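You operate a simulated robot arm through the tools that you are given. There is no shell and no other tool.

Carry out the task below with a simulated robot arm. There is one attempt and no reset: what you move stays moved.

TASK
Clear the float's deck, free it, then load it to the card's band.
Fine: bolt drawn out, the pointer rests in that band; both grey cylinders from the deck into the long white tray, the old weight back on a ring marked with its weight. Set down upright: grey cylinder.

It is judged by the outcome, as a careful person would: the job done as asked, and still so three seconds after it is handed in. It fails if anything else is knocked over, pushed out of place, dropped, spilled or broken.

THE ROBOT
A 7-joint arm with a two-finger parallel gripper, fixed in place. Base frame: the origin is at the foot of the arm, x ahead of it, y to its left, z up; the work surface is at about z = 900. Units: mm, degrees, N and s.
Its first joint turns from -132.0 to 132.0 degrees. Payload 3.91 kg.
The TCP is the grasp point between the finger pads, 30 mm short of the fingertips. In the tool frame z runs along the fingers and y along their closing line. The gripper opens to 110 mm. The fingers are 20 mm wide and 10 mm thick; the gripper's body (48 by 112 mm) begins 55 mm behind the TCP.
Orientation is that of the tool frame in the base frame, as [roll, pitch, yaw] about the fixed x, y, z axes, in that order (R = Rz(yaw) Ry(pitch) Rx(roll)). With the fingers straight down and closing along the base's y, the tool's x points along the base's -x, its y along +y and its z along -z.

THE INTERFACE
- The arm moves only by the tool step_arm. Its argument "plan" is a list that holds one entry, the list of rows, each a list of 7 numbers: the shift along the tool's x, y, z in units of 500 mm (1.0 is 500 mm), then the turn, a rotation vector about the tool's x, y, z in units of 45 degrees (1.0 is 45 degrees), then the gripper command, from -1 (shut) to 1 (fully open), values between in proportion. In form: [[[tx, ty, tz, ax, ay, az, claw], ...]]. A call has 1 to 20 rows; each row is the pose to reach, as a shift and turn from the pose commanded when the call began, along the tool's axes at that moment. A call with a number of a shift or a turn outside -1 to 1 is refused whole. A row lasts 0.2 s, in which the tool goes at most 50 mm and 8.6 degrees; a call with a longer step from one row to the next is refused whole, and so is a gripper value outside its range. A pose out of reach is approached as far as the arm can. The call stops where the force on the tool passes 60 N (or 10 N more than at its start, if that is more) or the arm is blocked; 0.2 s more then pass. Each finger travels about 108 mm/s and halts on what it meets, pressing with about 22 N; the grip force reading is that of the motor and also rises with nothing between the fingers. The clock runs only during rows and for 0.2 s after the last one: add rows that repeat a pose to give the fingers time. The reply holds the time, the measured pose of the TCP, the force on the tool along the base axes, the opening and the grip force, in the units named above and with some noise, with the torque about the TCP (base axes, N m) and any sound that the robot's microphone picked up.
- Cameras (640 x 400 px; columns grow to the right, rows downward): "scene" is fixed at [213.1, -498.1, 1481.5]; the picture's right is [0.92, -0.39, 0.00], its down [-0.09, -0.20, -0.98] and it looks along [0.38, 0.90, -0.22] (base axes); focal length 329 px, centre (320, 200). "wrist" rides on the gripper at [72, 17, -103] in the tool frame; the picture's right is [-0.23, 0.97, 0.00], its down [-0.76, -0.18, -0.62] and it looks along [-0.61, -0.14, 0.78] (tool axes); focal length 222 px, centre (320, 200).
- camera(camera): a new picture of that camera. It takes no simulated time.
- pixel_to_xyz(camera, pixels): there is no depth. For up to 12 entries [column, row, z] of the newest picture of that camera ("zoom" is the newest enlarged one), the place [x, y] in the base frame at which the ray of that pixel passes the height z, good to about 2 mm, but the place of the scene camera against the robot may be out by one fixed shift of up to 12 mm in any direction. It takes no simulated time.
- close_up(camera, box): a new picture of the part [left, top, right, bottom] of that camera's present view, enlarged. It takes no simulated time.
- sign_off(): hands the job in; it is judged then, once.

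Leave the gripper open and the arm clear of the work at the hand-in unless told otherwise.

The tools are called after "Request:" as a command line: name --argument value ..., lists and objects as JSON in quotes. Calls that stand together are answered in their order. step_arm: Moves the arm, as the interface text tells. Its arguments: {"type":"object","properties":{"plan":{"type":"array","items":{"type":"array","items":{"type":"array","items":{"type":"number"}}}}},"required":["plan"]} The other tools are called the same way: camera (camera) takes a picture; pixel_to_xyz (camera, pixels) gives the place at which the rays of pixels pass given heights; close_up (camera, box) takes an enlarged picture of a part of a camera's view; sign_off () hands the job in.

At the start:

```text
time_s: 0.0
tcp_pos: [484.3, 446.1, 1479.8]
tcp_rot: [180.0, 0.1, -179.9]
force: [0.8, 0.7, -0.4]
moment: [0.01, -0.01, 0.0]
opening: 109.9
grip_force: 0.0
```

scene: 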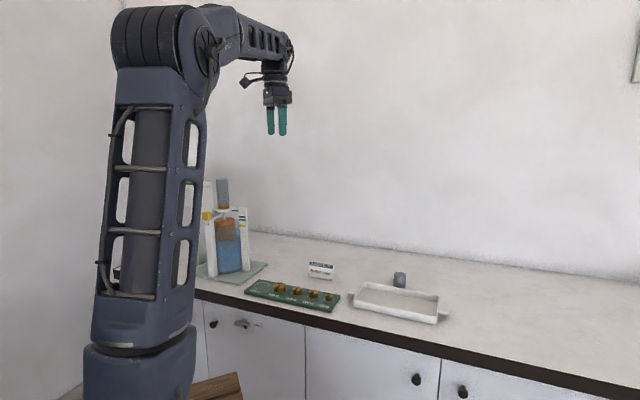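
wrist: 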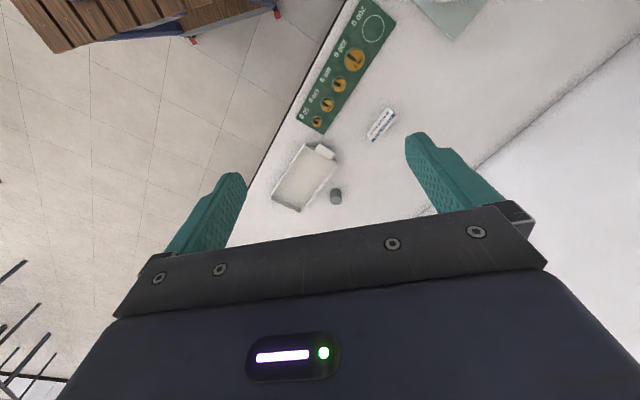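

I'll start by looking closely at the apparatus at the left of the bench (around px 225,235), the board of weights (290,293), the card (320,270) and the tray (395,300).

Request:
close_up --camera "scene" --box '[180, 160, 280, 300]'

Request:
close_up --camera "scene" --box '[235, 250, 355, 320]'

Request:
close_up --camera "scene" --box '[330, 255, 460, 335]'

Request:
close_up --camera "wrist" --box '[260, 0, 500, 220]'

```text
2.86 times, centred on (230, 230) of scene
```

zoom: 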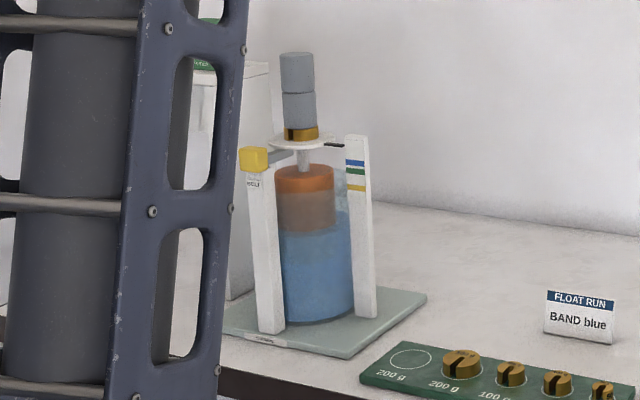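

```text
5.33 times, centred on (295, 285) of scene
```

zoom: 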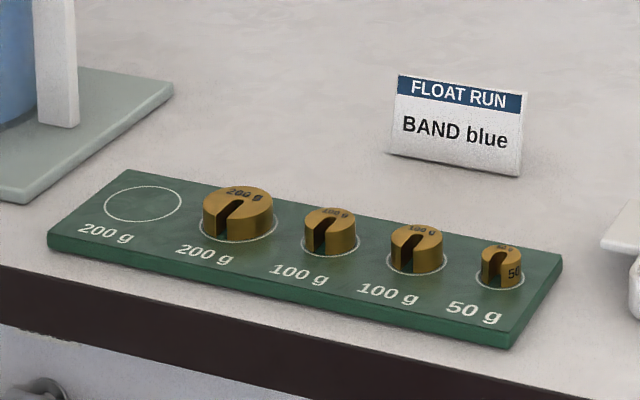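

```text
4.92 times, centred on (395, 295) of scene
```

zoom: 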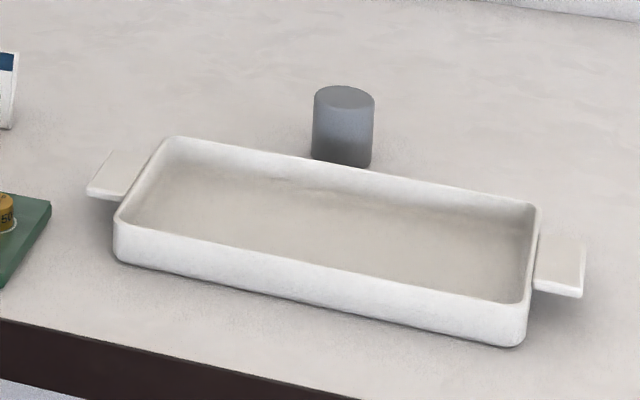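

```text
1.82 times, centred on (380, 110) of wrist
```

zoom: 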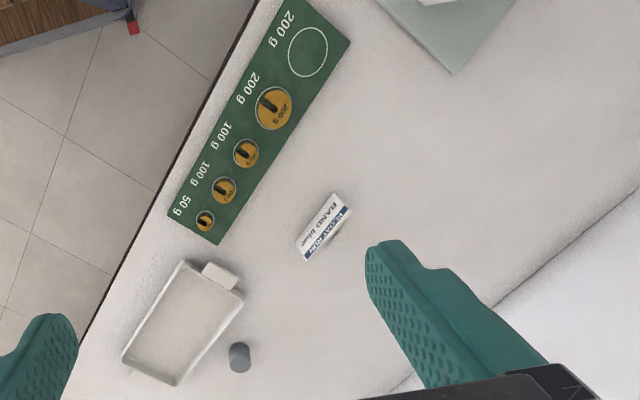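

The card reads "BAND blue". The float stands in a blue cylinder with a deck holding a brass weight and two grey cylinders stacked, a yellow knob at the left post and a post with colored bands at the right. I'll locate the main things at bench height from the scene picture and wrist picture.

Request:
pixel_to_xyz --camera "wrist" --pixels '[[374, 29, 910], [355, 60, 930], [339, 85, 925], [328, 105, 925], [317, 121, 920], [305, 178, 905], [336, 196, 935], [382, 125, 900], [300, 120, 910], [430, 40, 900]]'

Request:
pixel_to_xyz --camera "scene" --pixels '[[261, 287, 910], [279, 292, 910], [297, 296, 910], [313, 300, 910], [328, 303, 910], [399, 286, 900], [227, 210, 1150], [320, 277, 900], [200, 275, 900], [267, 266, 900]]'

```text
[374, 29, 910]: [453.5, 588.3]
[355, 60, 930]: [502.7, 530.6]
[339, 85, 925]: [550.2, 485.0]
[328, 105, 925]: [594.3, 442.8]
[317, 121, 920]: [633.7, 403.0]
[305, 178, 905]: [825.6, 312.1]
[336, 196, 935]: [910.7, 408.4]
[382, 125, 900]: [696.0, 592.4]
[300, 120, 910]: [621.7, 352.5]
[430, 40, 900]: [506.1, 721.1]
```

```text
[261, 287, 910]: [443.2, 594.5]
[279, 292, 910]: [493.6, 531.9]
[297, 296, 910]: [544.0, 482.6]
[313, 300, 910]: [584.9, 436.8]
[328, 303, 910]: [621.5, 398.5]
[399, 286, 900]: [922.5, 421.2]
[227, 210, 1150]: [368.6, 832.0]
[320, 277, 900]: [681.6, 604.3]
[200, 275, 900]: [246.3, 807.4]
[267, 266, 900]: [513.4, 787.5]
```

Weights board runs from about (453,588) to (630,403); the apparatus is near (370,740). I'll turn the tool so that the wrist camera looks along +y towards the apparatus, first 45°, staying high.

Request:
step_arm --plan '[[[0.03, 0.0, 0, 0, 0, -0.16, 1], [0.06, 0.0, 0, 0, 0, -0.33, 1], [0.1, 0.0, 0, 0, 0, -0.5, 1], [0.14, 0.0, 0, 0, 0, -0.66, 1], [0.17, 0.0, 0, 0, 0, -0.83, 1], [0.2, 0.0, 0, 0, 0, -1, 1]]]'

```text
time_s: 1.4
tcp_pos: [384.4, 446.7, 1478.6]
tcp_rot: [-180.0, 0.0, -134.8]
force: [0.2, 0.6, 0.3]
moment: [-0.02, 0.0, 0.06]
opening: 110.0
grip_force: 0.1
```

The turn went the way I wanted (yaw -135). Another 45° so the camera faces +y.

Request:
step_arm --plan '[[[0, 0.0, 0, 0, 0, -0.16, 1], [0, 0.0, 0, 0, 0, -0.33, 1], [0, 0.0, 0, 0, 0, -0.5, 1], [0, 0.0, 0, 0, 0, -0.66, 1], [0, 0.0, 0, 0, 0, -0.83, 1], [0, 0.0, 0, 0, 0, -1, 1]]]'

Request:
camera --camera "wrist"

Request:
camera --camera "scene"

```text
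time_s: 2.8
tcp_pos: [384.4, 445.3, 1480.1]
tcp_rot: [-180.0, 0.0, -89.8]
force: [0.1, -0.8, -0.2]
moment: [0.0, 0.02, 0.04]
opening: 110.0
grip_force: 0.0
```

```text
taken
```

wrist: 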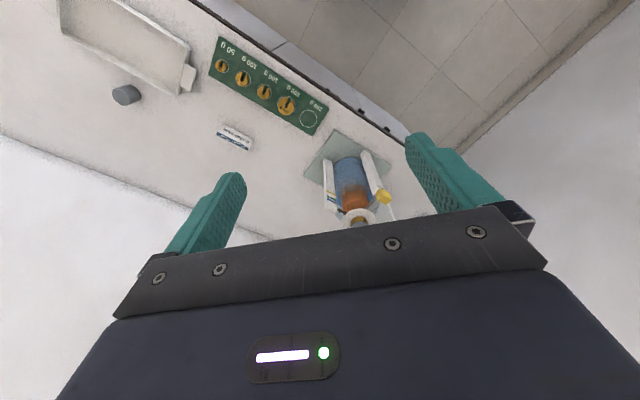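

```text
taken
```

scene: 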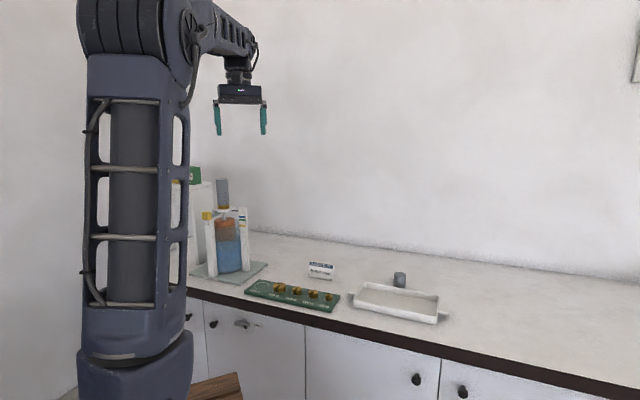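

The apparatus is at px (355,190) in the wrist view. I'll take an enlarged look.

Request:
close_up --camera "wrist" --box '[280, 110, 440, 240]'

Request:
pixel_to_xyz --camera "wrist" --pixels '[[358, 216, 1090], [340, 129, 900], [304, 177, 900], [395, 218, 900], [384, 196, 1080], [329, 196, 1080], [286, 105, 930], [308, 118, 910]]'

```text
3.08 times, centred on (360, 175) of wrist
```

zoom: 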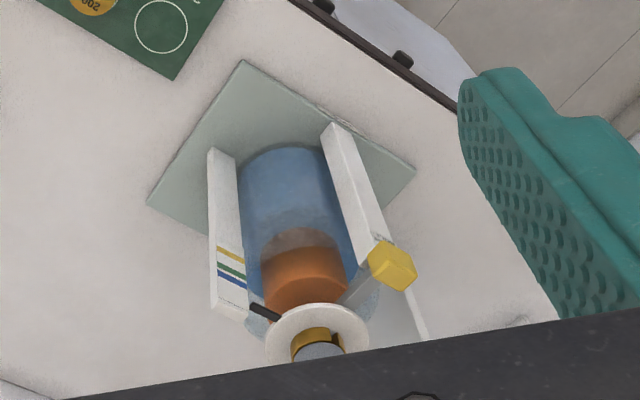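

```text
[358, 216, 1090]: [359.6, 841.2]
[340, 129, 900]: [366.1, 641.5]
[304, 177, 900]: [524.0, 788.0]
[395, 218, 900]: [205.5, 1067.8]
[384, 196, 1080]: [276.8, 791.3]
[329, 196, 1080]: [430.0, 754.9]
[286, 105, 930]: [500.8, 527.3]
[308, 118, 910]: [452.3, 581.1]
```

The deck sits on a stem above an orange float; a grey rod runs from the yellow knob (zoom 392,265) to the stem and a black pointer goes to the banded post (zoom 232,270). I'll get more positions and then move closer for a better view.

Request:
pixel_to_xyz --camera "wrist" --pixels '[[328.2, 159.4, 905], [364.9, 150.6, 905], [391, 165, 900], [358, 216, 1150], [384, 196, 1130], [332, 207, 1130]]'

Request:
step_arm --plan '[[[-0.08, 0, 0.0, 0, 0, 0, 1], [-0.16, 0, 0.0, 0, 0, 0, 1], [-0.24, 0.0, 0.02, 0, 0, 0, 1], [-0.3, 0.04, 0.06, 0, 0, 0, 1]]]'

Request:
camera --camera "wrist"

```text
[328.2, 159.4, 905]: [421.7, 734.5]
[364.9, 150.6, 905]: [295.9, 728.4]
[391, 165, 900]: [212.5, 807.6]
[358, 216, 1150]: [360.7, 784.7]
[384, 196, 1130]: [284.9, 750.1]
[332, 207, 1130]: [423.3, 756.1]
```

```text
time_s: 3.8
tcp_pos: [364.3, 600.5, 1451.9]
tcp_rot: [-179.9, 0.1, -90.0]
force: [-0.3, -0.9, 0.4]
moment: [0.08, 0.03, 0.03]
opening: 110.1
grip_force: 0.1
```

```text
taken
```

wrist: 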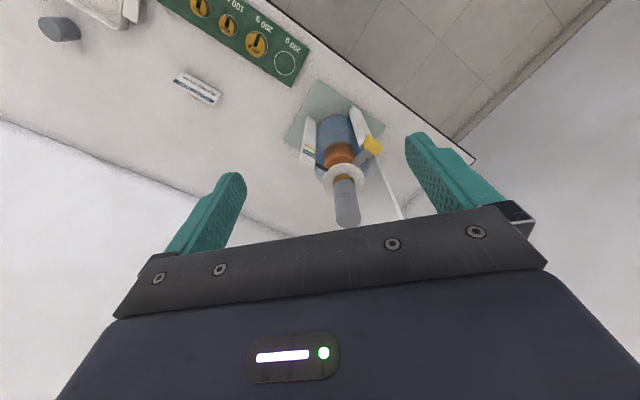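

Request:
close_up --camera "wrist" --box '[280, 75, 410, 235]'

Request:
close_up --camera "wrist" --box '[295, 125, 405, 195]'

Request:
close_up --camera "scene" --box '[195, 170, 260, 230]'

```text
2.50 times, centred on (345, 155) of wrist
```

zoom: 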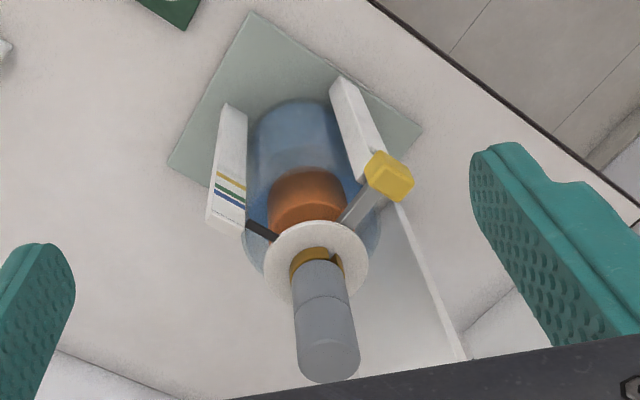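

```text
5.71 times, centred on (350, 160) of wrist
```

zoom: 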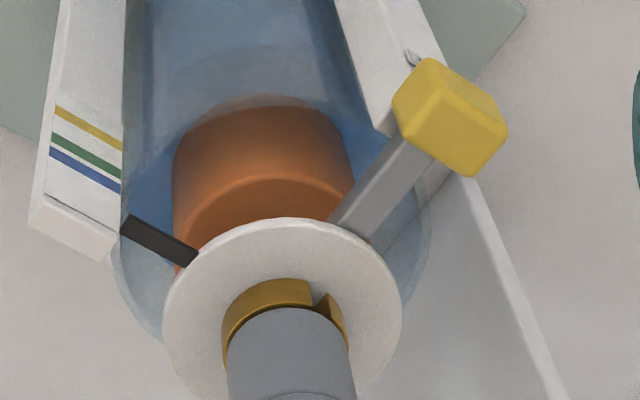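

```text
6.67 times, centred on (228, 200) of scene
```

zoom: 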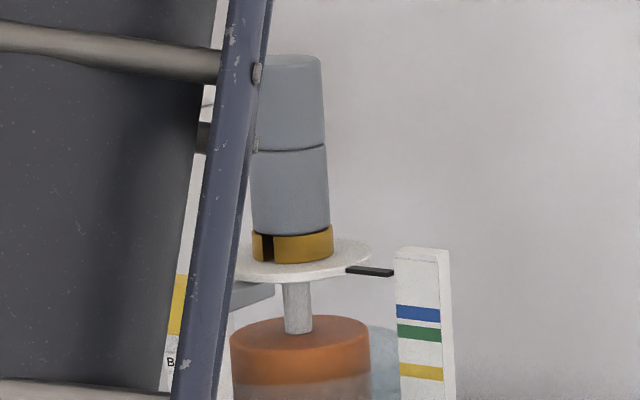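

Now I can see: the pointer is on the side towards (0.68,-0.73), the bolt with yellow knob on the side towards the robot. I'll look from along the bolt's axis (from the robot side) next: shift to about (200,634) and turn back 45°.

Request:
step_arm --plan '[[[-0.01, 0.055, 0.02, 0, 0, 0.16, 1], [-0.02, 0.11, 0.04, 0, 0, 0.33, 1], [-0.03, 0.165, 0.06, 0, 0, 0.5, 1], [-0.04, 0.22, 0.08, 0, 0, 0.66, 1], [-0.055, 0.275, 0.1, 0, 0, 0.83, 1], [-0.068, 0.328, 0.1, 0, 0, 1, 1]]]'

Request:
camera --camera "wrist"

Request:
camera --camera "scene"

```text
time_s: 5.2
tcp_pos: [199.1, 633.1, 1398.2]
tcp_rot: [180.0, 0.0, -135.1]
force: [0.7, -0.6, -0.4]
moment: [0.02, 0.05, -0.01]
opening: 110.0
grip_force: 0.0
```

```text
taken
```

wrist: 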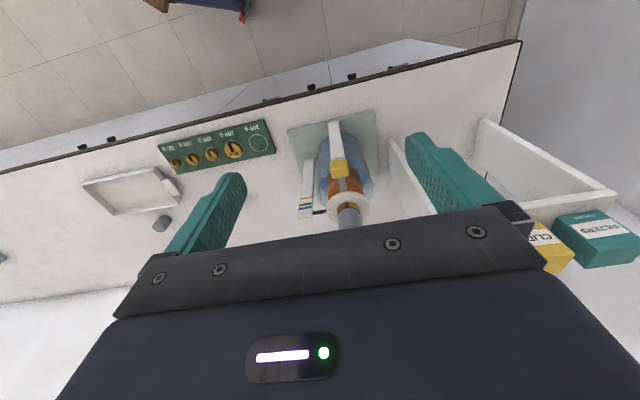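

```text
taken
```

scene: 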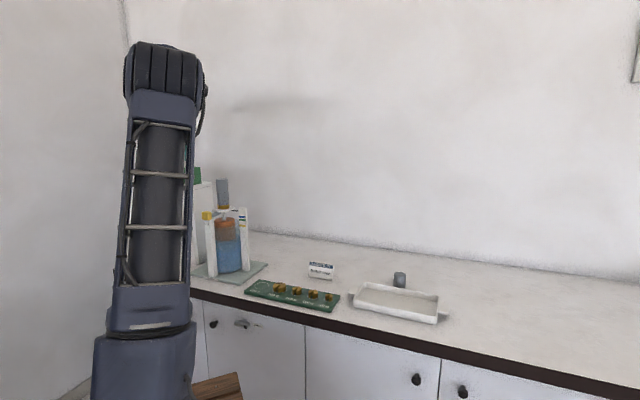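

There's a white shelf with boxes (yellow "CLIPS", green "FILTERS") left of the apparatus — an obstacle to mind. I'll enlarge both areas.

Request:
close_up --camera "wrist" --box '[280, 100, 400, 235]'

Request:
close_up --camera "wrist" --box '[370, 60, 640, 280]'

Request:
close_up --camera "scene" --box '[185, 155, 275, 285]'

```text
2.96 times, centred on (340, 168) of wrist
```

zoom: 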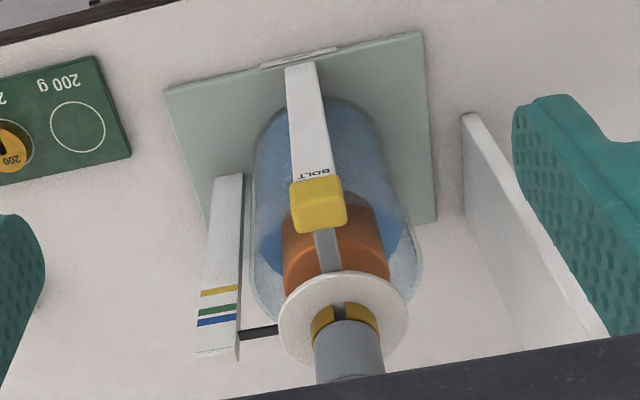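

```text
1.82 times, centred on (505, 170) of wrist
```

zoom: 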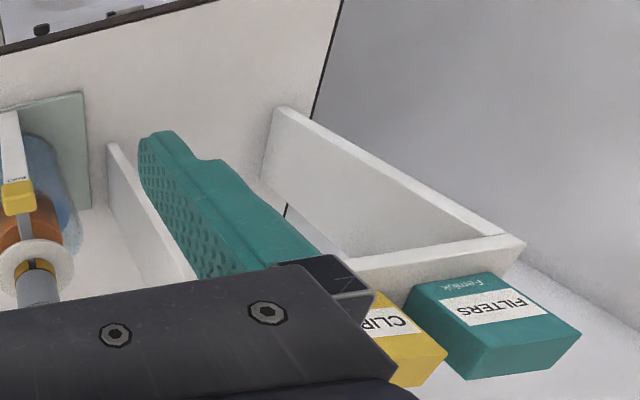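

```text
3.08 times, centred on (230, 220) of scene
```

zoom: 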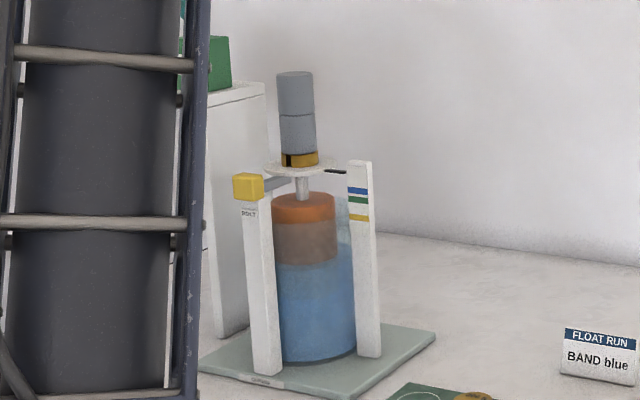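

The old weight's slot faces the bolt side. I'll work out positions: panel bottom corners (387,141) and (389,170) at bench level, plus deck, knob, plate corners from this view and shelf from the scene view.

Request:
pixel_to_xyz --camera "wrist" --pixels '[[387.5, 141, 900], [389, 170, 900], [374, 111.5, 900], [289, 130, 900], [379, 174, 900], [339.5, 167.5, 1130], [347, 206, 1150], [349, 236, 1287], [304, 224, 1150], [332, 123, 905], [353, 221, 1178]]'

Request:
pixel_to_xyz --camera "scene" --pixels '[[199, 265.5, 900], [211.2, 182.7, 1250], [211.2, 182.7, 1200], [206, 211, 1125], [206, 218, 1110], [226, 211, 1150]]'

```text
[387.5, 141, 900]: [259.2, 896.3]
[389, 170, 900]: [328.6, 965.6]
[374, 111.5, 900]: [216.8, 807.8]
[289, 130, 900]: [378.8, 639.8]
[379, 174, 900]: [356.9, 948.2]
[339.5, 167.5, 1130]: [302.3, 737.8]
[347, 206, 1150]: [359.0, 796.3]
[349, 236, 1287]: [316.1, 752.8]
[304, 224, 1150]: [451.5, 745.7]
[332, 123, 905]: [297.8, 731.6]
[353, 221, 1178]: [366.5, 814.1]
```

```text
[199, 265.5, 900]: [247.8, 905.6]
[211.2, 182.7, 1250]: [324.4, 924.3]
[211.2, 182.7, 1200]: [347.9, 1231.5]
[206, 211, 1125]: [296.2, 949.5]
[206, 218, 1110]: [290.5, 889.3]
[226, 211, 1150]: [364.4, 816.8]
```

Deck centre is about (364,799) at z≈1150, stack top about z 1287; the shelf panel is ~148 mm further back-left with top ≈1243. I'll move over the stack, staying high (fingertips at ~1370), to see it from above.

Request:
step_arm --plan '[[[-0.09, 0, 0, 0, 0, 0, 1], [-0.18, 0, 0, 0, 0, 0, 1], [-0.27, 0, 0, 0, 0, 0, 1], [-0.36, 0, 0, 0, 0, 0, 1]]]'

Request:
camera --camera "wrist"

Request:
camera --camera "scene"

```text
time_s: 6.2
tcp_pos: [325.0, 751.5, 1400.4]
tcp_rot: [179.9, 0.1, -134.8]
force: [0.5, -1.3, 1.1]
moment: [0.07, -0.05, -0.01]
opening: 109.8
grip_force: 0.0
```

```text
taken
```

wrist: 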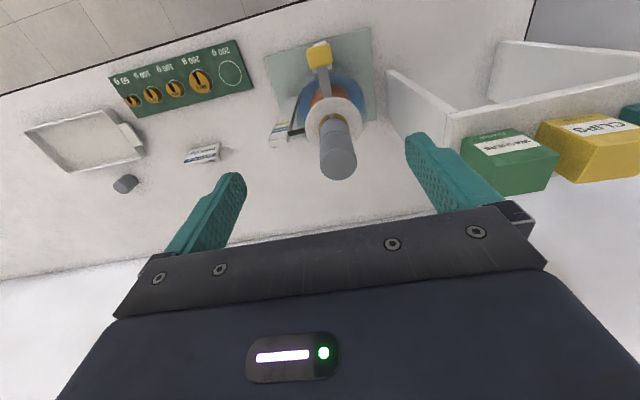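

```text
taken
```

scene: 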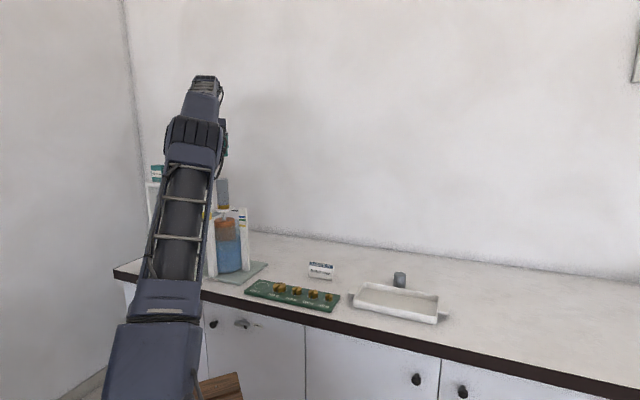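

The stack's top is now at about px (340,163). I'll enlarge to find its centre.

Request:
close_up --camera "wrist" --box '[250, 30, 410, 190]'

Request:
pixel_to_xyz --camera "wrist" --pixels '[[340, 166, 1287], [335, 112, 1150], [319, 52, 1140], [319, 56, 1120], [283, 135, 1150]]'

```text
2.50 times, centred on (330, 110) of wrist
```

zoom: 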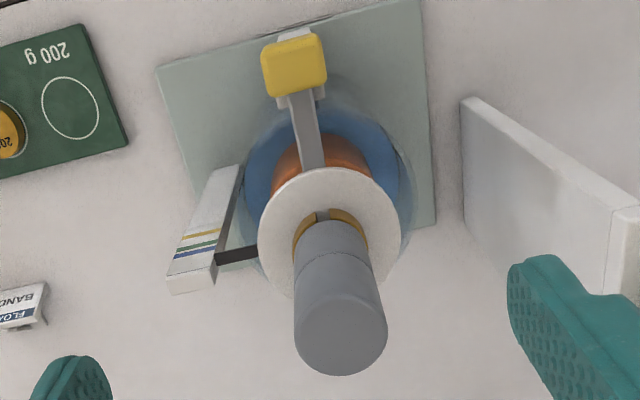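

```text
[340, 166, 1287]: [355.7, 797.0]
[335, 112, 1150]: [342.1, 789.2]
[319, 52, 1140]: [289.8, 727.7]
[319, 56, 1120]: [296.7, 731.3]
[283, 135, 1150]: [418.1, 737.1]
```

Top disc centre is about zoom (341,329) → px (338.4,161.6); deck ellipse centre about zoom (330,239) → px (334,125.6). Get those positions.

Request:
pixel_to_xyz --camera "wrist" --pixels '[[338.4, 161.6, 1287], [334, 125.6, 1150], [338.4, 161.6, 1270], [338.4, 161.6, 1300], [320, 161.6, 1287], [356.8, 161.6, 1287]]'

```text
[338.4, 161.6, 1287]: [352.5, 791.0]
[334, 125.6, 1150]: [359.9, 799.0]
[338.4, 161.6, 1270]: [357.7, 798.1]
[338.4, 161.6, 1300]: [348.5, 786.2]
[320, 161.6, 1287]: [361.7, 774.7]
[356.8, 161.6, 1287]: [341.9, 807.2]
```

The views agree if the stack top is near z≈1268 at (359,799). I'll cross-check with the scene camera's enlarged view (earlier frame geometry is fixed).

Request:
pixel_to_xyz --camera "scene" --pixels '[[222.5, 179.5, 1260], [222.5, 179.5, 1270], [222.5, 179.5, 1280], [227, 210.5, 1140], [227, 210.5, 1150], [227, 210.5, 1160]]'

```text
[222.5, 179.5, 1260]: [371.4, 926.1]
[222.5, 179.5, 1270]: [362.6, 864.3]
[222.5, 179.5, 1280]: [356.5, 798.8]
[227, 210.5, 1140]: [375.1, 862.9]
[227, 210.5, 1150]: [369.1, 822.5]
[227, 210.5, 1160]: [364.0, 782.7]
```

Estimated stack centre (359,799), top ≈1270. I'll centre over it and go down to TCP z≈1340 (fingertips ≈1310, still clear), then look again.

Request:
step_arm --plan '[[[-0.06, 0.01, 0, 0, 0, 0, 1], [-0.115, 0.019, 0.02, 0, 0, 0, 1], [-0.115, 0.019, 0.08, 0, 0, 0, 1], [-0.115, 0.019, 0.12, 0, 0, 0, 1]]]'

Request:
camera --camera "wrist"

Request:
close_up --camera "wrist" --box '[230, 20, 430, 220]'

```text
time_s: 7.2
tcp_pos: [362.1, 804.6, 1334.9]
tcp_rot: [-179.9, -0.1, -135.0]
force: [0.7, 0.2, -0.7]
moment: [-0.07, 0.12, 0.0]
opening: 109.9
grip_force: 0.0
out of reach, approached as far as the arm can: row 2
```

```text
taken
```

wrist: 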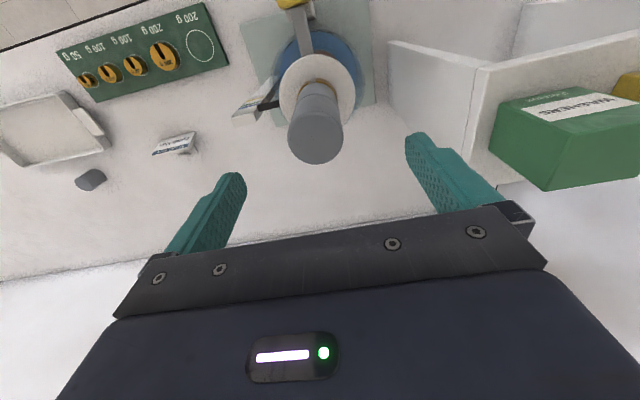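

```text
2.00 times, centred on (330, 120) of wrist
```

zoom: 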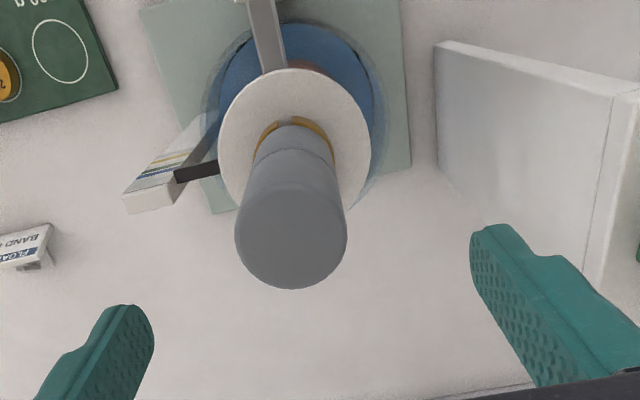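

The disc's centre is now at px (315.5,136), deck centre (317.5,92.5). Get positions at candidate heights.

Request:
pixel_to_xyz --camera "wrist" --pixels '[[315.5, 136, 1260], [315.5, 136, 1270], [315.5, 136, 1280], [317.5, 92.5, 1145], [317.5, 92.5, 1155], [302.5, 136, 1270], [287.5, 134, 1270], [343.5, 134, 1270], [316, 103, 1220]]'

```text
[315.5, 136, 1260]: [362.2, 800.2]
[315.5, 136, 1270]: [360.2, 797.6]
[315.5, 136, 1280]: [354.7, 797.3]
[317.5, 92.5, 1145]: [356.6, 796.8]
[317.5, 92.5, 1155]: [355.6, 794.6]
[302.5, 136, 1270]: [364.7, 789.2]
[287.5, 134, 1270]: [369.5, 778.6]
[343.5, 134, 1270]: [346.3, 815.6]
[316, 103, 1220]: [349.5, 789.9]
```

Stack centre ≈(359.5,798), diameter ≈43. I'll correct by about (-2.6,-6.6) and lower to TCP z≈1258 so that only the top cylinder sits between the pads (tips ≈1228).

Request:
step_arm --plan '[[[0.013, -0.0056, 0, 0, 0, 0, 1], [0.013, -0.0056, 0.05, 0, 0, 0, 1], [0.013, -0.0056, 0.1, 0, 0, 0, 1], [0.013, -0.0056, 0.154, 0, 0, 0, 1], [0.013, -0.0056, 0.154, 0, 0, 0, 1]]]'

Request:
camera --camera "wrist"

Request:
close_up --camera "scene" --box '[185, 140, 275, 240]'

```text
time_s: 8.4
tcp_pos: [360.0, 797.9, 1260.9]
tcp_rot: [179.9, 0.0, -135.0]
force: [0.0, 0.0, 0.6]
moment: [-0.03, 0.01, 0.01]
opening: 109.8
grip_force: 0.0
```

```text
taken
```

wrist: 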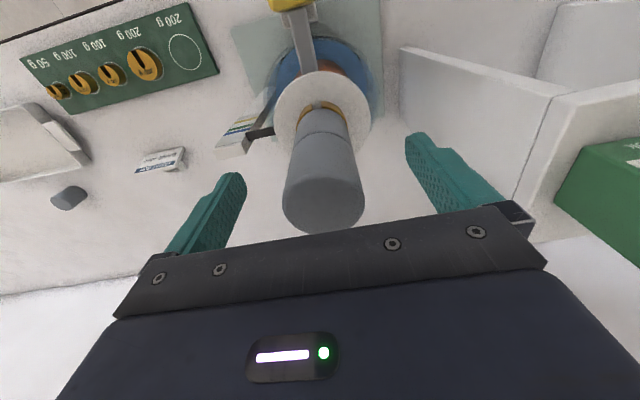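

```text
4.00 times, centred on (230, 190) of scene
```

zoom: 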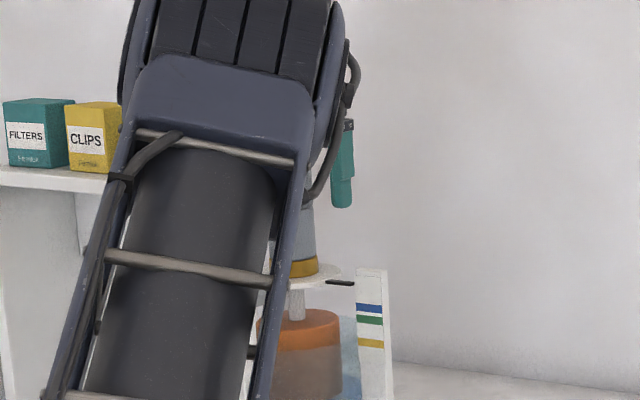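

The cylinder is centred between the fingers (px 323,196 vs the grasp point 320,189) and the tips are above the seam. Now close.

Request:
step_arm --plan '[[[0, 0, 0, 0, 0, 0, -1], [0, 0, 0, 0, 0, 0, -1], [0, 0, 0, 0, 0, 0, -1], [0, 0, 0, 0, 0, 0, -1]]]'

Request:
camera --camera "wrist"

```text
time_s: 9.4
tcp_pos: [360.6, 796.4, 1260.4]
tcp_rot: [180.0, 0.0, -134.9]
force: [-0.4, -0.3, 0.0]
moment: [0.01, 0.02, 0.01]
opening: 43.1
grip_force: 21.8
```

```text
taken
```

wrist: 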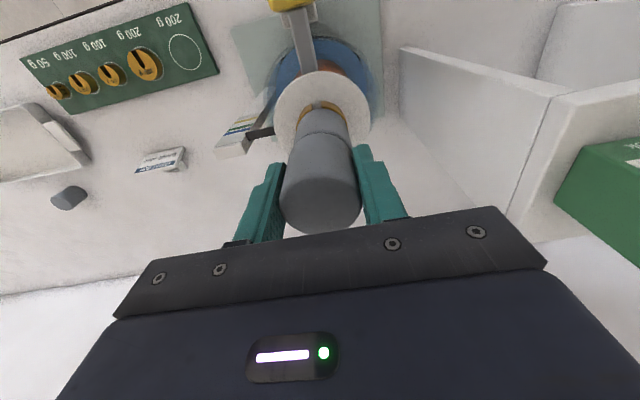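

Gripped at 43 mm opening. Lift straight up gently by 60 mm and check.

Request:
step_arm --plan '[[[0, 0, -0.02, 0, 0, 0, -1], [0, 0, -0.04, 0, 0, 0, -1], [0, 0, -0.08, 0, 0, 0, -1], [0, 0, -0.12, 0, 0, 0, -1]]]'

Request:
camera --camera "wrist"

Request:
camera --camera "scene"

```text
time_s: 10.4
tcp_pos: [359.4, 799.2, 1322.2]
tcp_rot: [180.0, 0.0, -134.8]
force: [0.2, 0.1, 0.1]
moment: [-0.02, 0.03, -0.01]
opening: 43.0
grip_force: 21.8
```

```text
taken
```

wrist: 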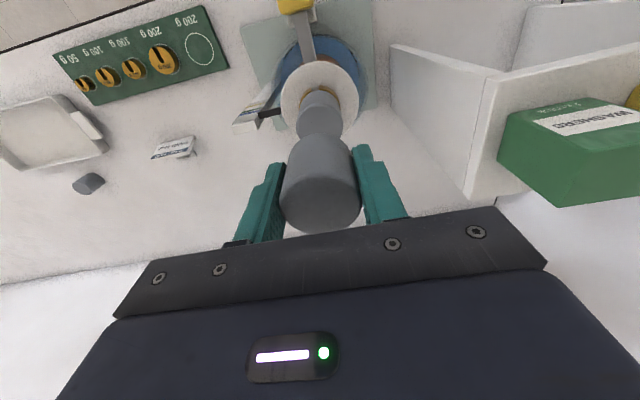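

```text
taken
```

scene: 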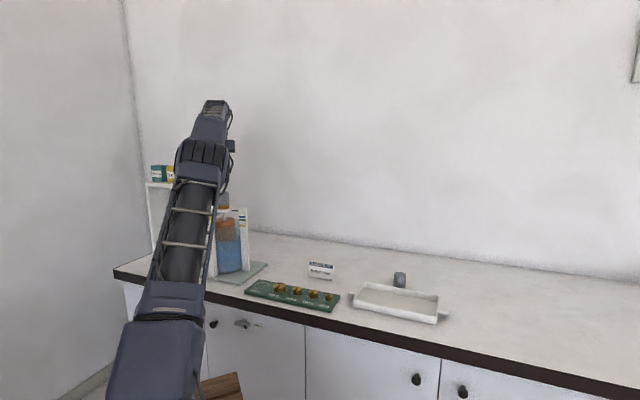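

The top cylinder is held and lifted; the lower stays put. Next I carry it along -v (toward the tray), high over the posts, then look at the tray.

Request:
step_arm --plan '[[[0, -0.09, 0, 0, 0, 0, -1], [0, -0.18, 0, 0, 0, 0, -1], [0, -0.27, 0, 0, 0, 0, -1], [0, -0.36, 0.02, 0, 0, 0, -1], [0, -0.445, 0.06, 0, 0, 0, -1], [0, -0.53, 0.1, 0, 0, 0, -1], [0, -0.615, 0.14, 0, 0, 0, -1], [0, -0.7, 0.18, 0, 0, 0, -1], [0, -0.785, 0.22, 0, 0, 0, -1], [0, -0.87, 0.26, 0, 0, 0, -1]]]'

Request:
camera --camera "wrist"

Request:
camera --camera "scene"

```text
time_s: 12.6
tcp_pos: [668.0, 492.2, 1188.2]
tcp_rot: [180.0, 0.1, -134.9]
force: [-1.0, -0.4, -0.9]
moment: [-0.09, -0.1, -0.03]
opening: 43.2
grip_force: 22.5
```

```text
taken
```

wrist: 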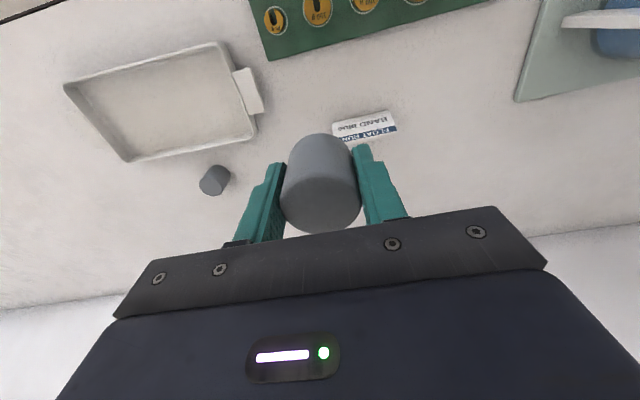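

```text
taken
```

scene: 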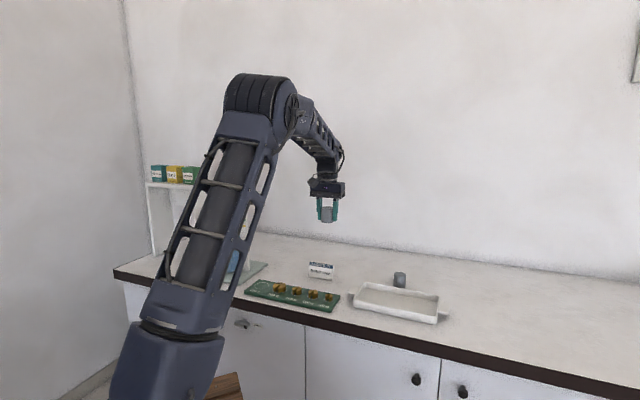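

The tray's rim corners are around px (65,85), (222,43), (255,140), (122,161). I'll enlarge it to measure.

Request:
close_up --camera "wrist" --box '[40, 20, 300, 200]'

Request:
pixel_to_xyz --camera "wrist" --pixels '[[65, 86, 930], [222, 43, 930], [255, 140, 930], [122, 161, 930], [215, 165, 950], [210, 190, 900], [275, 16, 935], [317, 9, 935]]'

```text
2.22 times, centred on (170, 110) of wrist
```

zoom: 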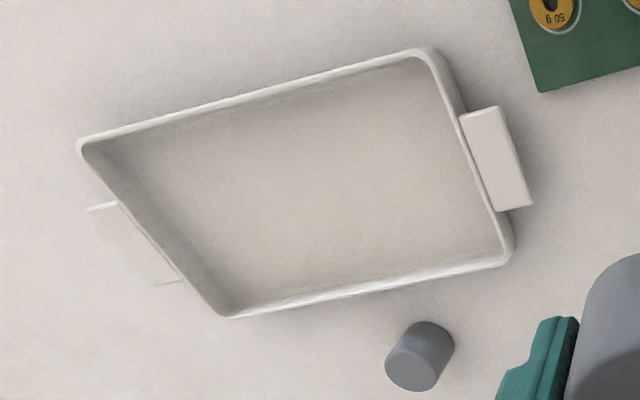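

```text
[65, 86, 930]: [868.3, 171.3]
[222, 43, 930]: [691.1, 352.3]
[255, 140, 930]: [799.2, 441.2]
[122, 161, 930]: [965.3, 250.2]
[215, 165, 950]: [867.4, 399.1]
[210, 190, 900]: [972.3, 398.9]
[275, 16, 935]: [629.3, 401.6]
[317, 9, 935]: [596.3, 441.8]
```

Tray centre ≈(831,304), long axis along (0.69,-0.72), outer ≈253×140, rim ≈930. I'll place the first cylinder at about (797,340): go over there and down to TCP z≈1000 (cylinder bottom ≈960, above rim).

Request:
step_arm --plan '[[[0.008, -0.09, 0.02, 0, 0, 0, -1], [0.016, -0.18, 0.05, 0, 0, 0, -1], [0.024, -0.265, 0.09, 0, 0, 0, -1], [0.03, -0.35, 0.13, 0, 0, 0, -1], [0.032, -0.397, 0.19, 0, 0, 0, -1], [0.032, -0.397, 0.28, 0, 0, 0, -1], [0.032, -0.397, 0.376, 0, 0, 0, -1]]]'

Request:
camera --camera "wrist"

Request:
close_up --camera "scene" --box '[330, 220, 470, 340]'

```text
time_s: 14.2
tcp_pos: [795.8, 338.8, 1001.3]
tcp_rot: [180.0, 0.0, -134.9]
force: [-0.8, -0.2, 0.3]
moment: [0.0, 0.02, 0.0]
opening: 43.0
grip_force: 22.4
```

```text
taken
```

wrist: 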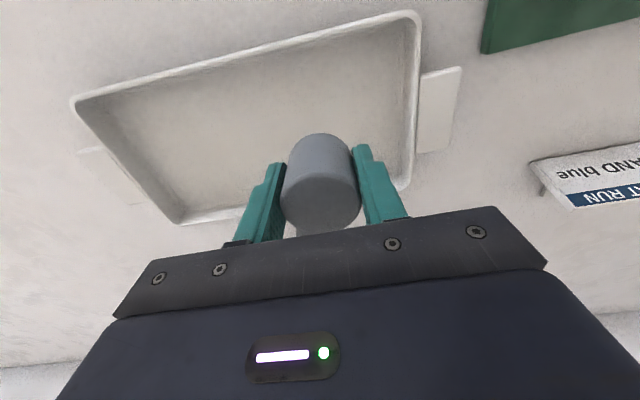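

```text
3.33 times, centred on (400, 280) of scene
```

zoom: 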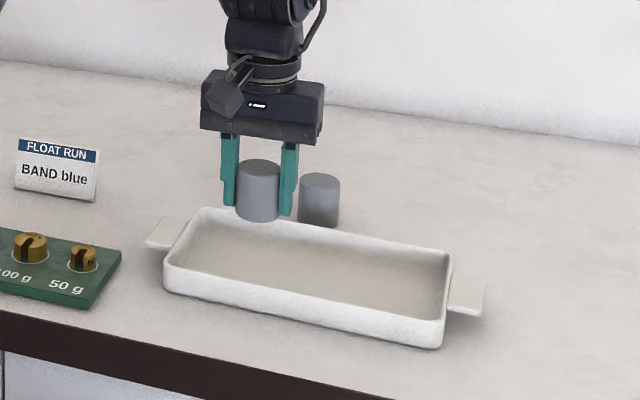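

Checking where the rim lies relative to the held cylinder: rim corners now at px (73,98), (417,14), (408,188), (180,222).

Request:
pixel_to_xyz --camera "wrist" --pixels '[[73, 98, 930], [417, 14, 930], [408, 188, 930], [180, 222, 930], [404, 40, 905], [400, 165, 905]]'

```text
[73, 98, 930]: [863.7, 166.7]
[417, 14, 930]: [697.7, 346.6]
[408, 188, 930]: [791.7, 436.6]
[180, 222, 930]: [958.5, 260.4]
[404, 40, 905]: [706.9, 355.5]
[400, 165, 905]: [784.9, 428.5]
```

The cylinder is over the tray's floor with good margins. Lower to about 952, just above expected contact (≈945).

Request:
step_arm --plan '[[[0, 0, 0.04, 0, 0, 0, -1], [0, 0, 0.08, 0, 0, 0, -1], [0, 0, 0.095, 0, 0, 0, -1], [0, 0, 0.098, 0, 0, 0, -1]]]'

Request:
close_up --camera "scene" --box '[340, 230, 460, 330]'

```text
time_s: 15.2
tcp_pos: [794.9, 337.2, 952.9]
tcp_rot: [-180.0, 0.1, -135.0]
force: [0.4, 0.0, -0.8]
moment: [0.03, -0.01, 0.01]
opening: 42.9
grip_force: 21.9
```

```text
4.00 times, centred on (400, 280) of scene
```

zoom: 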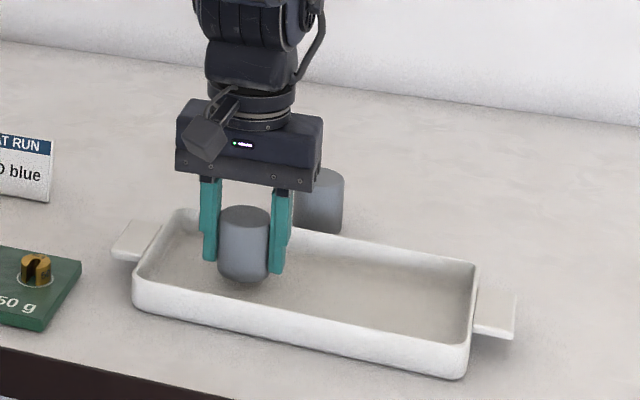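

Not in contact yet (force ≈0). Lower in 2 mm steps.

Request:
step_arm --plan '[[[0, 0, 0.004, 0, 0, 0, -1], [0, 0, 0.008, 0, 0, 0, -1], [0, 0, 0.012, 0, 0, 0, -1]]]'

```text
time_s: 16.0
tcp_pos: [796.7, 339.6, 947.9]
tcp_rot: [180.0, 0.0, -135.0]
force: [-0.2, -0.1, -0.2]
moment: [-0.01, -0.04, -0.01]
opening: 43.1
grip_force: 22.2
```

Request:
step_arm --plan '[[[0, 0, 0.003, 0, 0, 0, -1], [0, 0, 0.006, 0, 0, 0, -1]]]'

Request:
close_up --camera "scene" --box '[370, 260, 430, 310]'

```text
time_s: 16.6
tcp_pos: [797.1, 339.6, 944.3]
tcp_rot: [-180.0, -0.1, -135.0]
force: [-1.0, 0.1, -1.0]
moment: [-0.03, 0.01, -0.05]
opening: 43.2
grip_force: 22.2
```

```text
8.00 times, centred on (400, 285) of scene
```

zoom: 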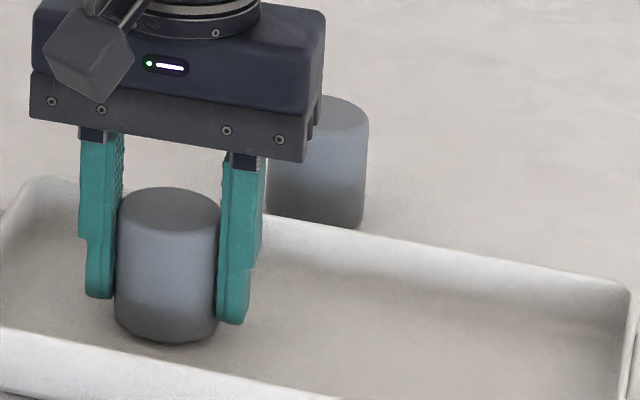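

Still no clear contact. Continue down in small steps, watching the force.

Request:
step_arm --plan '[[[0, 0, 0.003, 0, 0, 0, -1], [0, 0, 0.005, 0, 0, 0, -1]]]'

```text
time_s: 17.2
tcp_pos: [794.9, 339.9, 942.6]
tcp_rot: [180.0, 0.1, -134.9]
force: [-0.2, -0.4, -1.0]
moment: [0.01, -0.03, 0.01]
opening: 43.4
grip_force: 21.8
```

Request:
step_arm --plan '[[[0, 0, 0.002, 0, 0, 0, -1], [0, 0, 0.004, 0, 0, 0, -1]]]'

```text
time_s: 17.8
tcp_pos: [796.8, 339.5, 940.3]
tcp_rot: [-180.0, 0.0, -135.0]
force: [-1.1, -0.4, 1.4]
moment: [-0.05, -0.03, -0.01]
opening: 43.1
grip_force: 21.9
```

Request:
step_arm --plan '[[[0, 0, 0.002, 0, 0, 0, -1], [0, 0, 0.004, 0, 0, 0, -1]]]'

Request:
close_up --camera "scene" --box '[370, 260, 430, 310]'

```text
time_s: 18.4
tcp_pos: [796.3, 339.9, 940.5]
tcp_rot: [-179.9, 0.1, -135.0]
force: [-3.5, -1.0, 15.1]
moment: [0.05, 0.17, 0.08]
opening: 43.3
grip_force: 21.9
```

```text
8.00 times, centred on (400, 285) of scene
```

zoom: 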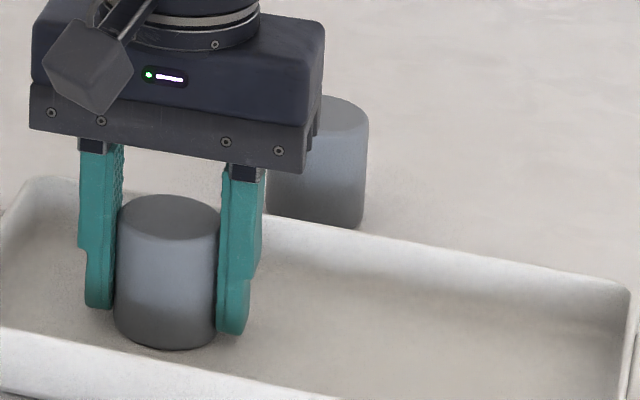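

Contact: 15 N upward at z≈940. Ease up 1.5 mm and open gently.

Request:
step_arm --plan '[[[0, 0, -0.003, 0, 0, 0, -1], [0, 0, -0.003, 0, 0, 0, -0.15], [0, 0, -0.003, 0, 0, 0, 0.0], [0, 0, -0.003, 0, 0, 0, 0.15], [0, 0, -0.003, 0, 0, 0, 0.15]]]'

Request:
close_up --camera "scene" --box '[370, 260, 430, 310]'

```text
time_s: 19.6
tcp_pos: [795.9, 340.1, 942.0]
tcp_rot: [-180.0, 0.0, -135.0]
force: [1.4, 0.1, 0.2]
moment: [0.03, -0.01, 0.02]
opening: 63.5
grip_force: 0.0
```

```text
8.00 times, centred on (400, 285) of scene
```

zoom: 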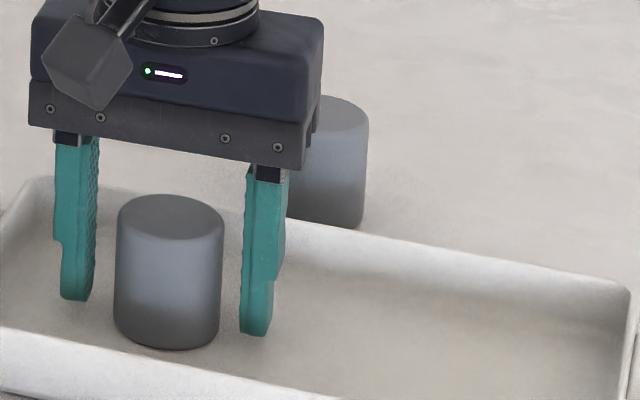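

The cylinder stands upright in the tray. Lift straight up, then return towards the apparatus.

Request:
step_arm --plan '[[[0, 0, -0.06, 0, 0, 0, 0.15], [0, 0, -0.15, 0, 0, 0, 0.15], [0, 0, -0.24, 0, 0, 0, 0.15], [0, 0.07, -0.3, 0, 0, 0, 0.6], [0, 0.15, -0.35, 0, 0, 0, 1], [0, 0.23, -0.4, 0, 0, 0, 1], [0, 0.31, -0.44, 0, 0, 0, 1], [0, 0.39, -0.48, 0, 0, 0, 1], [0, 0.47, -0.52, 0, 0, 0, 1], [0, 0.55, -0.56, 0, 0, 0, 1], [0, 0.63, -0.6, 0, 0, 0, 1], [0, 0.71, -0.64, 0, 0, 0, 1], [0, 0.79, -0.68, 0, 0, 0, 1], [0, 0.87, -0.7, 0, 0, 0, 1], [0, 0.95, -0.7, 0, 0, 0, 1]]]'

Request:
camera --camera "wrist"

Request:
camera --camera "scene"

```text
time_s: 22.8
tcp_pos: [464.2, 675.1, 1288.6]
tcp_rot: [179.9, -0.1, -135.0]
force: [1.3, -0.5, 0.0]
moment: [0.03, 0.04, -0.02]
opening: 109.9
grip_force: 0.1
```

```text
taken
```

wrist: 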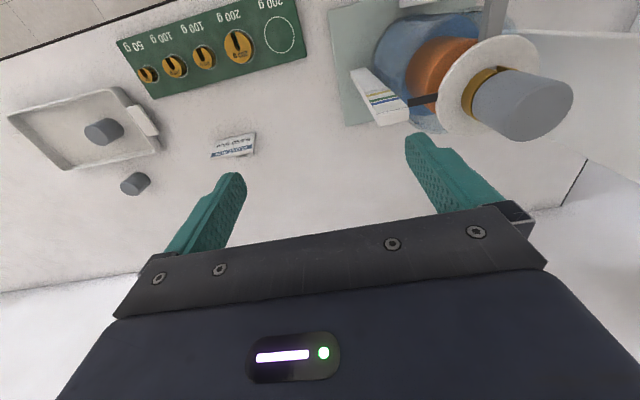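

```text
taken
```

scene: 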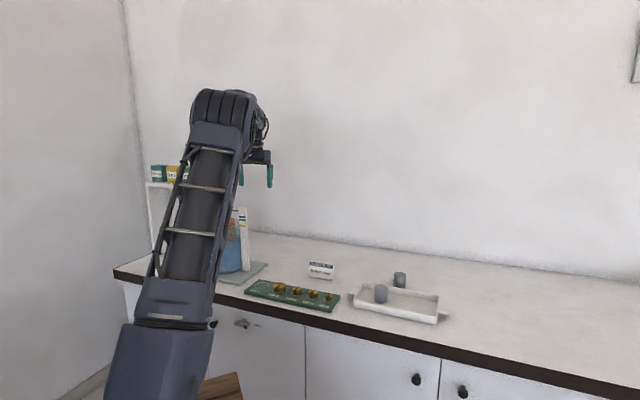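

First cylinder is in place in the tray at scene (381,293). Enlarge this side view of the deck, then go over the second cylinder.

Request:
close_up --camera "wrist" --box '[320, 0, 600, 160]'

Request:
step_arm --plan '[[[-0.007, 0.08, 0, 0, 0, 0, 1], [-0.014, 0.16, 0, 0, 0, 0, 1], [-0.02, 0.24, 0, 0, 0, 0, 1], [-0.027, 0.321, 0, 0, 0, 0, 1], [-0.027, 0.321, 0.026, 0, 0, 0, 1]]]'

Request:
camera --camera "wrist"

```text
2.29 times, centred on (460, 80) of wrist
```

zoom: 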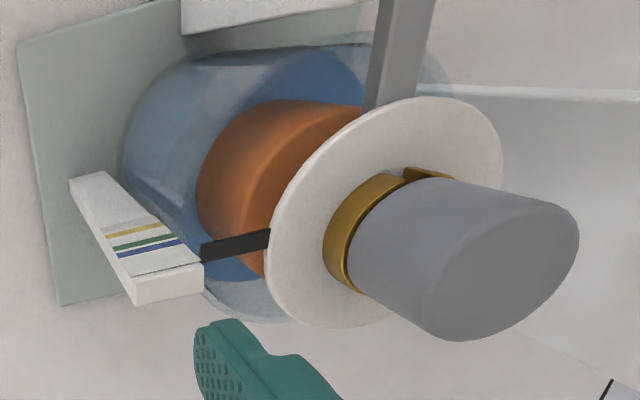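

```text
time_s: 24.0
tcp_pos: [354.6, 797.9, 1277.2]
tcp_rot: [180.0, 0.0, -134.8]
force: [-0.6, -0.5, -0.2]
moment: [0.04, 0.02, -0.01]
opening: 110.1
grip_force: 0.0
```

```text
taken
```

wrist: 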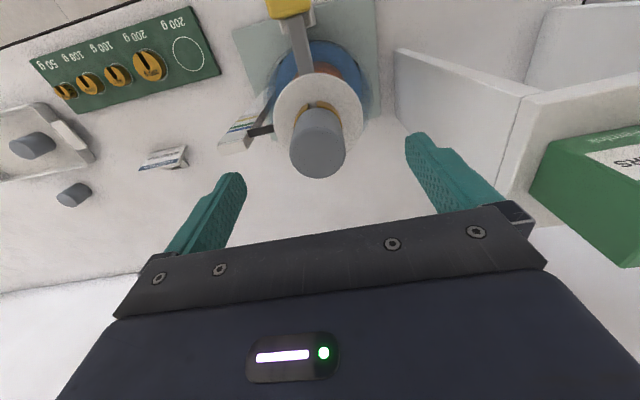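

The second cylinder's top is at about px (317.5,150). Get its position.

Request:
close_up --camera "wrist" --box '[220, 50, 420, 200]'

Request:
pixel_to_xyz --camera "wrist" --pixels '[[317.5, 150, 1215], [317.5, 150, 1220], [317.5, 150, 1225], [317.5, 150, 1220]]'

```text
2.67 times, centred on (320, 125) of wrist
```

zoom: 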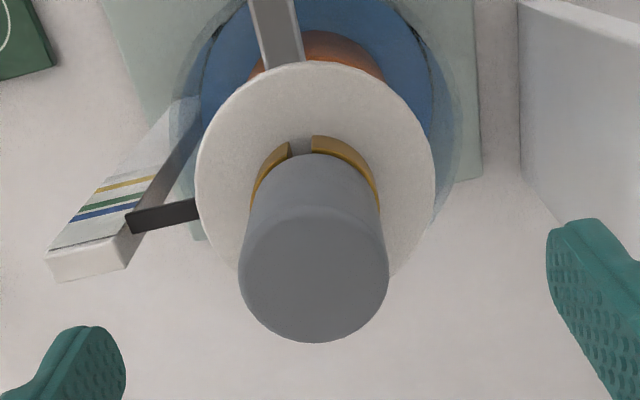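

```text
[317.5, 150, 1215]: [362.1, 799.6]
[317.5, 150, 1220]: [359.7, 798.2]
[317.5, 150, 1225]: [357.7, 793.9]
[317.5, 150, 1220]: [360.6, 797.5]
```

Centre ≈(360,798), top ≈1220. Lower to TCP z≈1212 (tips ≈1182, above the brass weight at ≈1171).

Request:
step_arm --plan '[[[-0.004, -0.004, 0.03, 0, 0, 0, 1], [-0.004, -0.004, 0.08, 0, 0, 0, 1], [-0.004, -0.004, 0.12, 0, 0, 0, 1], [-0.004, -0.004, 0.13, 0, 0, 0, 1]]]'

Request:
camera --camera "wrist"

Request:
close_up --camera "scene" --box '[195, 160, 275, 240]'

```text
time_s: 25.0
tcp_pos: [357.3, 798.6, 1212.2]
tcp_rot: [179.9, -0.1, -135.0]
force: [0.8, 0.4, 1.0]
moment: [0.02, -0.01, -0.01]
opening: 110.1
grip_force: 0.0
```

```text
taken
```

wrist: 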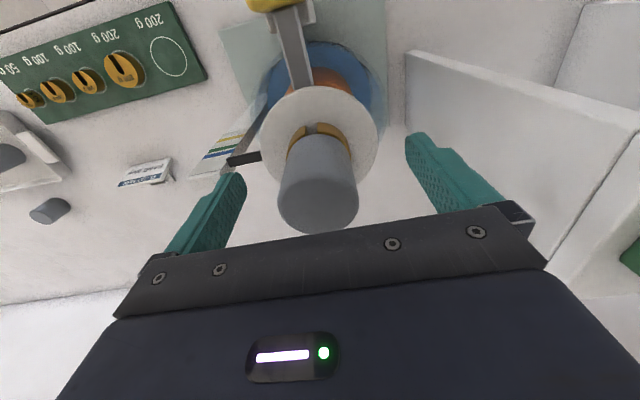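

```text
5.00 times, centred on (235, 200) of scene
```

zoom: 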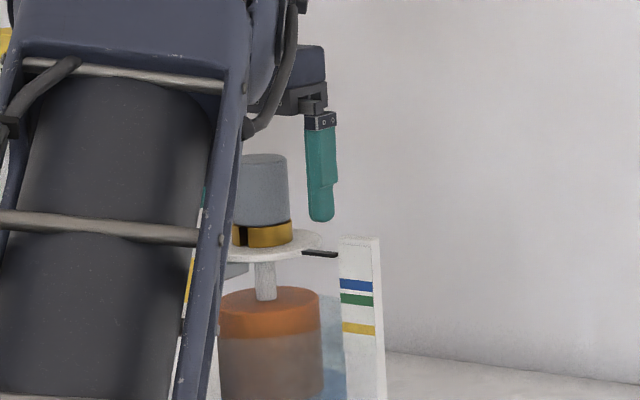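

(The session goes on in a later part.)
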